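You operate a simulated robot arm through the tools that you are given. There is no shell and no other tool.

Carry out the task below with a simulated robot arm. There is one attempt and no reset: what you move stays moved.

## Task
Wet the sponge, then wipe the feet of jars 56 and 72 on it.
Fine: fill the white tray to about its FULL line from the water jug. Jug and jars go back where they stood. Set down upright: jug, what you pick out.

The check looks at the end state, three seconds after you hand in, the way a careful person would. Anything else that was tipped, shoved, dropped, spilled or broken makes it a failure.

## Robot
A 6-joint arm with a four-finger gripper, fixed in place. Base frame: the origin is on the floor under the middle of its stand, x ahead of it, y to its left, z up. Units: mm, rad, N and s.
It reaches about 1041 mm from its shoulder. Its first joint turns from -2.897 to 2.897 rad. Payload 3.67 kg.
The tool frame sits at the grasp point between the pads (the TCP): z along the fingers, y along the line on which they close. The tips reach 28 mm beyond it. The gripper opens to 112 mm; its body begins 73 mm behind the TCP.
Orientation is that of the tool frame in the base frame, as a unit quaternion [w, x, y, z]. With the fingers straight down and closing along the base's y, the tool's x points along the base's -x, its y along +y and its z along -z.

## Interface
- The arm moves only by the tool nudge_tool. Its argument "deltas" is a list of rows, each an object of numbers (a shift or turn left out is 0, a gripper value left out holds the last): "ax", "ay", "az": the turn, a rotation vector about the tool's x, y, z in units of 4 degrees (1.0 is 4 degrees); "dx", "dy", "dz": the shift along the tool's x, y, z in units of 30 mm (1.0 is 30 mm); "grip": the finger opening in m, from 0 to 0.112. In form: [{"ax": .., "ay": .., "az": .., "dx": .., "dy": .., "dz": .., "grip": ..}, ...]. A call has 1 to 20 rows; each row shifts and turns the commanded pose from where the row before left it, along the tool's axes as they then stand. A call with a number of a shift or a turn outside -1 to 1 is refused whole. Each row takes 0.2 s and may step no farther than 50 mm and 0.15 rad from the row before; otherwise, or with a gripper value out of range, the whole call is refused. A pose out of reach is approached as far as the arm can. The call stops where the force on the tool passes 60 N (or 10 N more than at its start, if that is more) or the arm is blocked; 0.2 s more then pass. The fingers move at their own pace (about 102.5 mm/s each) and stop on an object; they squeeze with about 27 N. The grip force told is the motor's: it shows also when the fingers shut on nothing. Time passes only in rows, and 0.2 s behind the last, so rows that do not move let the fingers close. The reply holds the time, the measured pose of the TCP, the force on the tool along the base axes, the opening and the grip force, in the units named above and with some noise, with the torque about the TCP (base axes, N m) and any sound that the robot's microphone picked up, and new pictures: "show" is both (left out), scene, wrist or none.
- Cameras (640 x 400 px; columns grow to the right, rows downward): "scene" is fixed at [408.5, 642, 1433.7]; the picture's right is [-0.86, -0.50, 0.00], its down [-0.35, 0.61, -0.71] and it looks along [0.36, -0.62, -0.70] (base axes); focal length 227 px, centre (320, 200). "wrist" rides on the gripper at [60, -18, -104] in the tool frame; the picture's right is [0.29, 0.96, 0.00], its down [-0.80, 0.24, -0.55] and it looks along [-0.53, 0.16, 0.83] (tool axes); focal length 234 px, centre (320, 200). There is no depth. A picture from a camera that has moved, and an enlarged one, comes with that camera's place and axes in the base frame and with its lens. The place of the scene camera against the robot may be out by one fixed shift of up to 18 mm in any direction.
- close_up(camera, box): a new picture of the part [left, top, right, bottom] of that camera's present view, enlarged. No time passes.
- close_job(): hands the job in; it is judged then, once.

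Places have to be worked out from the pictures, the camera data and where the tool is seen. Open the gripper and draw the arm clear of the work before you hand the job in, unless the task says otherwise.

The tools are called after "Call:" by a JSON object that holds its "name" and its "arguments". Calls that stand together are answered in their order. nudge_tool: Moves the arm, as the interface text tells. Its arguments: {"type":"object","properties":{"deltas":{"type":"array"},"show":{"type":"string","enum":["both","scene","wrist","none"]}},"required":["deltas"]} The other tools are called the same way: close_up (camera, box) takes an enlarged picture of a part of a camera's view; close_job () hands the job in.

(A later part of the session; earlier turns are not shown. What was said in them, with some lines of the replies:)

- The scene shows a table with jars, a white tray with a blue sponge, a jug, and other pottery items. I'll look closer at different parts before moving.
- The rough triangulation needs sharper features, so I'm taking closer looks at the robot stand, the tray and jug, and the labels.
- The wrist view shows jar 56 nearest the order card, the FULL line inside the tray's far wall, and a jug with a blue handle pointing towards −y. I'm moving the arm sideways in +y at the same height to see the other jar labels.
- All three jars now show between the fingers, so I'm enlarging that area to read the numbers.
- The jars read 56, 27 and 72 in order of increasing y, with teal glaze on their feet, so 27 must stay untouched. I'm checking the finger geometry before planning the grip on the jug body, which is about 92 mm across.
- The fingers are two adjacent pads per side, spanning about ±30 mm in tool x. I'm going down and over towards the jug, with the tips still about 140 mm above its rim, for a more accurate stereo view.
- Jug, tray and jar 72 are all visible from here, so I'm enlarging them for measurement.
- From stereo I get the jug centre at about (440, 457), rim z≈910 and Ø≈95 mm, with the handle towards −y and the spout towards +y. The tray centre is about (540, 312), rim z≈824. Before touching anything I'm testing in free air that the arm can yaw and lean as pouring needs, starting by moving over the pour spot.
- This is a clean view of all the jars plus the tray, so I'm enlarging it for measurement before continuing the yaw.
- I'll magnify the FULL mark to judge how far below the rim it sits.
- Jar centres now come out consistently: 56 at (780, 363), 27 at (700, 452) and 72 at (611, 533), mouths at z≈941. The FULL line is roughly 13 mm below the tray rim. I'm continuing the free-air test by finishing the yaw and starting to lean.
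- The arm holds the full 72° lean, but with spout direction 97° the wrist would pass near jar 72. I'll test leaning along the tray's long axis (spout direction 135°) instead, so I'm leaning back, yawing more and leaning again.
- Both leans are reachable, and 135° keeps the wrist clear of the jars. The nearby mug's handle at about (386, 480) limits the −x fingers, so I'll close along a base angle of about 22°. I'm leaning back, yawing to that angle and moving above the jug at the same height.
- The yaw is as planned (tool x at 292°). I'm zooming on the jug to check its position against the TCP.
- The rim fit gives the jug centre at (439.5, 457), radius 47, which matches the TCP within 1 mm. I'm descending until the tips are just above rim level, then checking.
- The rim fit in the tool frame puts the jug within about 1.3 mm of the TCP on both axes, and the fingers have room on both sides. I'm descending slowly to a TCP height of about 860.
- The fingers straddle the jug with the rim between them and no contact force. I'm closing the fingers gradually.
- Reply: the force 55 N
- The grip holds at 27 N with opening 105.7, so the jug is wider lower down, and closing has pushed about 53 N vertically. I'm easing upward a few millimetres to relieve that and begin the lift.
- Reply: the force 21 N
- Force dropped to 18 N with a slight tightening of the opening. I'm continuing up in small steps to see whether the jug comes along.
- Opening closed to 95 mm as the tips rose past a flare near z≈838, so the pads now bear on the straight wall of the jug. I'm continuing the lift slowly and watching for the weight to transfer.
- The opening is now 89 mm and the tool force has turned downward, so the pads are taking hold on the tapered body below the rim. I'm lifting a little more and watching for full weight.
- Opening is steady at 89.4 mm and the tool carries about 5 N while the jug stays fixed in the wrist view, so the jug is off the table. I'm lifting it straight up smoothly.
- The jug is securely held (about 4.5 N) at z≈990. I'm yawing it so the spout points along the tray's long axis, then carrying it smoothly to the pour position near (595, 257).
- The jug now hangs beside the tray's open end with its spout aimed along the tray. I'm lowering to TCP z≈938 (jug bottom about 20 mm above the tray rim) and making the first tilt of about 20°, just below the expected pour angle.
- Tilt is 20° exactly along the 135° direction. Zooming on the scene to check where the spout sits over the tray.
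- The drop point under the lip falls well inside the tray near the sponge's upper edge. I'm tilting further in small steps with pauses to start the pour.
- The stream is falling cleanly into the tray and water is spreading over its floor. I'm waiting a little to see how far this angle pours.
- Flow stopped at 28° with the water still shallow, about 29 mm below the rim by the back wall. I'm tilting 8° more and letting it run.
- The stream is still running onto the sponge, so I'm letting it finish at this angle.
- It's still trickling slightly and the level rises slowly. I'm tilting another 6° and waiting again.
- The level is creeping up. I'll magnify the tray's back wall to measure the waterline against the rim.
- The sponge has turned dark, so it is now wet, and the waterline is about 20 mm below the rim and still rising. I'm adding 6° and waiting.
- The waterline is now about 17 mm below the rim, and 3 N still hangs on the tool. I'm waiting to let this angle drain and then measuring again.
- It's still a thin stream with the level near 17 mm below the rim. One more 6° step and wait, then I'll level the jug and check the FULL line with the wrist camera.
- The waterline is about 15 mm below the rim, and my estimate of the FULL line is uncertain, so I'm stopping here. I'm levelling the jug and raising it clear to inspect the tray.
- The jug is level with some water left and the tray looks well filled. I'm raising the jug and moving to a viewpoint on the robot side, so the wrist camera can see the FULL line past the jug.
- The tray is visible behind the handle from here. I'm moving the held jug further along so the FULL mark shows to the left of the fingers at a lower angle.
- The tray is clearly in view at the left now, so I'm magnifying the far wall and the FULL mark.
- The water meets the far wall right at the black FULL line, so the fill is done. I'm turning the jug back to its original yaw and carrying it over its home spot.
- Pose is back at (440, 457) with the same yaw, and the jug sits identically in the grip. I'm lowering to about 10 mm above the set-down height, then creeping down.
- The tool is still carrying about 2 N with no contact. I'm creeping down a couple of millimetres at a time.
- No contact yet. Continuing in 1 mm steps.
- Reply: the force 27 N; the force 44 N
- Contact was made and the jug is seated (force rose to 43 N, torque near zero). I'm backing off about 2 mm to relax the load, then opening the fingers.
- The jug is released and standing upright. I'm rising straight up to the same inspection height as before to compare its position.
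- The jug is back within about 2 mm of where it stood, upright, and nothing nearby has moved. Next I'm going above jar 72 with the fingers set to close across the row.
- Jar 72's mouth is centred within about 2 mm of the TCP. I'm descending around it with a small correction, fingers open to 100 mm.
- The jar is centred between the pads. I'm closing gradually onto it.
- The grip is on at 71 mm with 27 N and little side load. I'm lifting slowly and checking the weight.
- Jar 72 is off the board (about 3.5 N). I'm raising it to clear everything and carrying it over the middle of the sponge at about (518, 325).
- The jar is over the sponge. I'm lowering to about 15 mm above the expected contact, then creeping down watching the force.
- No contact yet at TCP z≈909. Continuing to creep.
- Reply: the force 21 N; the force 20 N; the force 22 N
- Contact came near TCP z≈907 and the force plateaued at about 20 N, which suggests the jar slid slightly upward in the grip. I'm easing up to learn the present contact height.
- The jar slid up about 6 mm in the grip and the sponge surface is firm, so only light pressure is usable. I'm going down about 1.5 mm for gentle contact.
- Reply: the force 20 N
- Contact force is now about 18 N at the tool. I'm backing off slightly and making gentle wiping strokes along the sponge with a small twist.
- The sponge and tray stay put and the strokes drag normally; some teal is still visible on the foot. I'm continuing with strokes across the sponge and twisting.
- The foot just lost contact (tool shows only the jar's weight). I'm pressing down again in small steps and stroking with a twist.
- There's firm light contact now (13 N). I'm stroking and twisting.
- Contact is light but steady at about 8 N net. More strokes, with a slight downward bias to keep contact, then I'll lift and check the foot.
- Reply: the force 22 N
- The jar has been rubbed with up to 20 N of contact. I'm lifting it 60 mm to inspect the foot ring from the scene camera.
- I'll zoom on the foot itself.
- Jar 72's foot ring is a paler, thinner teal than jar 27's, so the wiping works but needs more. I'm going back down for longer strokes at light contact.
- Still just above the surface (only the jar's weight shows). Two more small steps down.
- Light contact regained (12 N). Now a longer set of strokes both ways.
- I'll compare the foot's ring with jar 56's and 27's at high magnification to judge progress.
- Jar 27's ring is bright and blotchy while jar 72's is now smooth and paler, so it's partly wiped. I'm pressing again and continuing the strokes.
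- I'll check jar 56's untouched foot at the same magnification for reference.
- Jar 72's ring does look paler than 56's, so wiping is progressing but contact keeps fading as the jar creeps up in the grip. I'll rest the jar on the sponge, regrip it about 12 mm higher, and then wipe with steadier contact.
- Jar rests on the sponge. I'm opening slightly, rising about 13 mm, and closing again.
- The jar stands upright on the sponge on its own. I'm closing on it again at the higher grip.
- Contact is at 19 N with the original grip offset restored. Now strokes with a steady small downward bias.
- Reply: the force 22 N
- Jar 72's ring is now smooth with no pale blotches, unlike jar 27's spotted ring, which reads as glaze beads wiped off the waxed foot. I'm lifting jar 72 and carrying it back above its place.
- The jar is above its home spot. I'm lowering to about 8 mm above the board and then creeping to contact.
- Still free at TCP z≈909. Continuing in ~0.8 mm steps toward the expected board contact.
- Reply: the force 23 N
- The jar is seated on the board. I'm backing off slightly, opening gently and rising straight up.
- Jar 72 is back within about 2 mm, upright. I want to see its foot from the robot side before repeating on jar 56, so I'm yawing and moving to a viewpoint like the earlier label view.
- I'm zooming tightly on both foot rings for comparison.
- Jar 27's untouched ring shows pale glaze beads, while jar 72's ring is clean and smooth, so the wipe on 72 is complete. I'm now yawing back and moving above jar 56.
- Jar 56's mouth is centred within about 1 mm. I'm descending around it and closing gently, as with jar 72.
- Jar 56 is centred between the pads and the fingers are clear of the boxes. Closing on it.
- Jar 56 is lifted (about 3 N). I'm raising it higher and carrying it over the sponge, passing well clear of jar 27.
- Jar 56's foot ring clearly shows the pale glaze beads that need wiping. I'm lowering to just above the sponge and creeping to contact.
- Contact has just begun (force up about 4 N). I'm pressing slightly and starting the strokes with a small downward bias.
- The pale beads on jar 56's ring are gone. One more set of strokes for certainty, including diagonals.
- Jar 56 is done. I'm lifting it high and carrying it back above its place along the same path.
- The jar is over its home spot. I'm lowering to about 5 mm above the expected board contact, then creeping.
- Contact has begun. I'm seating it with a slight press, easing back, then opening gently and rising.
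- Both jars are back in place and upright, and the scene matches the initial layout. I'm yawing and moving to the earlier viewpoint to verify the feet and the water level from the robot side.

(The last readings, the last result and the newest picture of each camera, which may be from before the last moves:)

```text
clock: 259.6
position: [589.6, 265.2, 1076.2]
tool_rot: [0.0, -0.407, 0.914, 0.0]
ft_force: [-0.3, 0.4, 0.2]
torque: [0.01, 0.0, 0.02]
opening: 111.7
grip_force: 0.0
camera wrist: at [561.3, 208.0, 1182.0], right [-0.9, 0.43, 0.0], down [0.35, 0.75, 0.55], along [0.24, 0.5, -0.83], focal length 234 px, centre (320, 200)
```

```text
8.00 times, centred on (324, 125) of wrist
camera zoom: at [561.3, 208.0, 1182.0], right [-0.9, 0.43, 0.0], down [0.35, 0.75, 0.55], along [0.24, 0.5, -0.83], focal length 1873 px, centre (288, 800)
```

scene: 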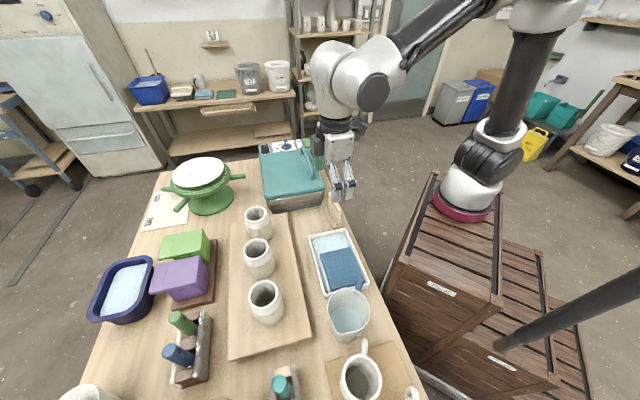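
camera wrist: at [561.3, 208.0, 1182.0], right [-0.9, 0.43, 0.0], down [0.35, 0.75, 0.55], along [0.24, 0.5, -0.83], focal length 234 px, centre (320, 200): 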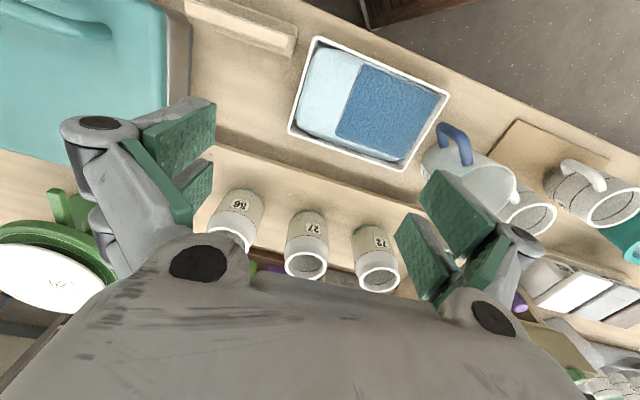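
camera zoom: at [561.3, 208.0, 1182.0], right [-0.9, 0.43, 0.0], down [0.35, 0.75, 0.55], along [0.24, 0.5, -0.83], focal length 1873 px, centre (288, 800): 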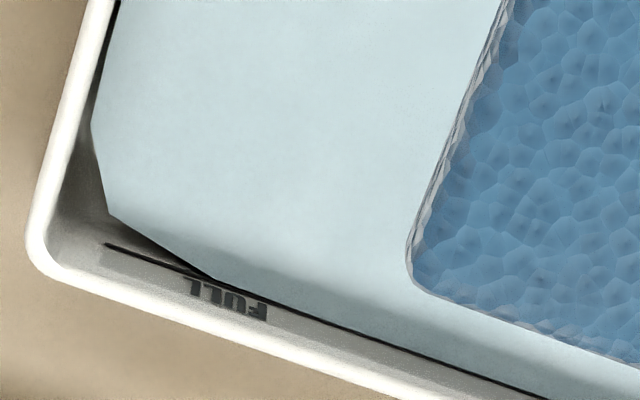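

The water sits right at the FULL line and all three jars match their original places. A last close look at the feet of 56 and 72.

Call:
{"name": "close_up", "arguments": {"camera": "wrist", "box": [228, 182, 276, 210]}}

Call:
{"name": "close_up", "arguments": {"camera": "wrist", "box": [348, 217, 396, 245]}}

Call:
{"name": "close_up", "arguments": {"camera": "scene", "box": [290, 210, 440, 400]}}

Call:
{"name": "close_up", "arguments": {"camera": "scene", "box": [60, 140, 330, 340]}}

```text
13.33 times, centred on (252, 196) of wrist
camera zoom: at [561.3, 208.0, 1182.0], right [-0.9, 0.43, 0.0], down [0.35, 0.75, 0.55], along [0.24, 0.5, -0.83], focal length 3122 px, centre (1227, 253)
```

zoom: 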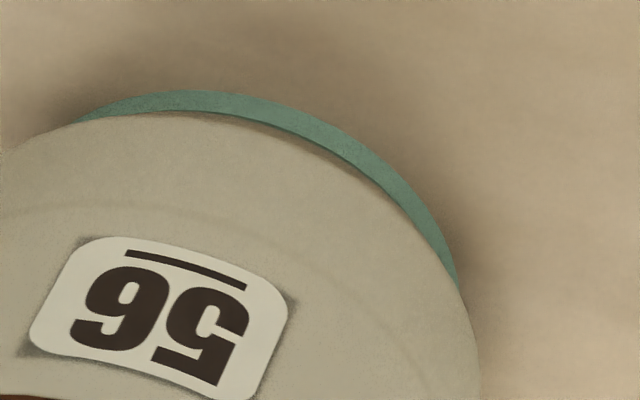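

```text
13.33 times, centred on (372, 231) of wrist
camera zoom: at [561.3, 208.0, 1182.0], right [-0.9, 0.43, 0.0], down [0.35, 0.75, 0.55], along [0.24, 0.5, -0.83], focal length 3122 px, centre (-373, -213)
```

zoom: 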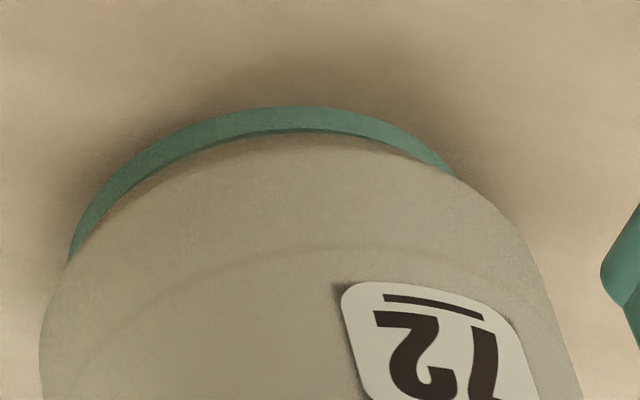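

```text
2.11 times, centred on (365, 305) of scene
camera zoom: at [408.5, 642.0, 1433.7], right [-0.86, -0.5, 0.0], down [-0.35, 0.61, -0.71], along [0.36, -0.62, -0.7], focal length 479 px, centre (225, -21)
```

zoom: 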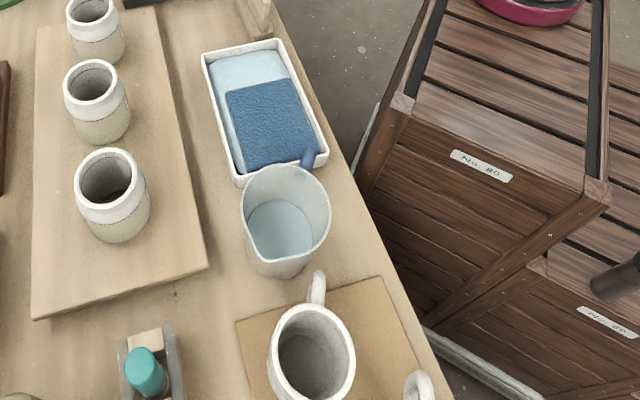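

```text
2.00 times, centred on (195, 240) of scene
camera zoom: at [408.5, 642.0, 1433.7], right [-0.86, -0.5, 0.0], down [-0.35, 0.61, -0.71], along [0.36, -0.62, -0.7], focal length 455 px, centre (570, 120)
```

zoom: 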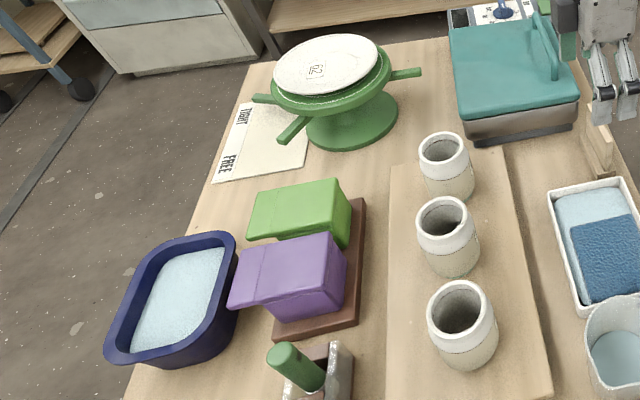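

Both feet are clean, no spills are visible, and jug, jars and tray are all in place. I'm drawing the open gripper up and back, clear of the table.

Call:
{"name": "nudge_tool", "arguments": {"deltas": [{"dz": -0.8}, {"dz": -0.8}, {"dz": -0.8}, {"dz": -0.8}, {"dz": -0.8}, {"dx": 0.913, "dy": 0.074}, {"dx": 0.913, "dy": 0.074}, {"dx": 0.913, "dy": 0.074}, {"dx": 0.913, "dy": 0.074}, {"dx": 0.913, "dy": 0.074}, {"dx": 0.913, "dy": 0.074}, {"dx": 0.913, "dy": 0.074}, {"dx": 0.913, "dy": 0.074}, {"dx": 0.913, "dy": 0.074}, {}, {}]}}

```text
clock: 263.0
position: [406.5, 94.8, 1198.6]
tool_rot: [0.0, -0.406, 0.914, 0.001]
ft_force: [0.2, -0.4, 0.6]
torque: [-0.01, -0.03, 0.0]
opening: 112.1
grip_force: 0.1
camera wrist: at [379.6, 36.8, 1303.5], right [-0.9, 0.43, 0.0], down [0.36, 0.75, 0.55], along [0.24, 0.5, -0.83], focal length 234 px, centre (320, 200)
```

scene: 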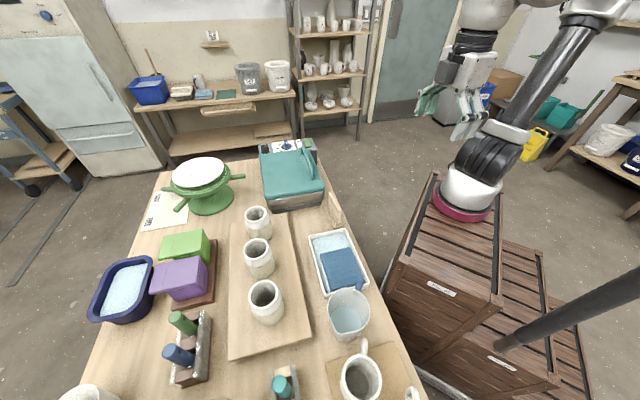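
wrist: 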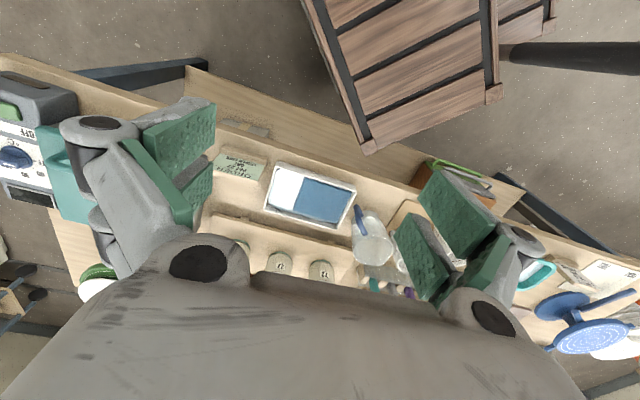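

The arm is clear with the gripper open, the tray is filled to its FULL line, the sponge is wet, and jars 56 and 72 are wiped and back in place along with the jug. Handing the job in.

Call:
{"name": "close_job", "arguments": {}}

```text
The job is handed in.
```

The sponge is wet, and the feet of jars 56 and 72 are wiped clean. The job is handed in, but I haven't seen the check's verdict.

- **Tray:** I poured from the water jug until the water met the black FULL line on the tray's inner wall. It was still there when I looked again after the wiping.
- **Jars 56 and 72:** In the last close-ups, neither foot showed any of the pale glaze spots that jar 27, which I didn't touch, still has. Those views showed the robot-facing part of each ring. I couldn't see the undersides.
- **Putting back:** The jug and both jars are upright and within about 4 mm of where they stood. Jar 72 is the furthest off, and the jug is turned by roughly 3 degrees.
- **Everything else:** I saw no spills, and nothing else on the table looked moved. I left the gripper open and the arm clear of the table.
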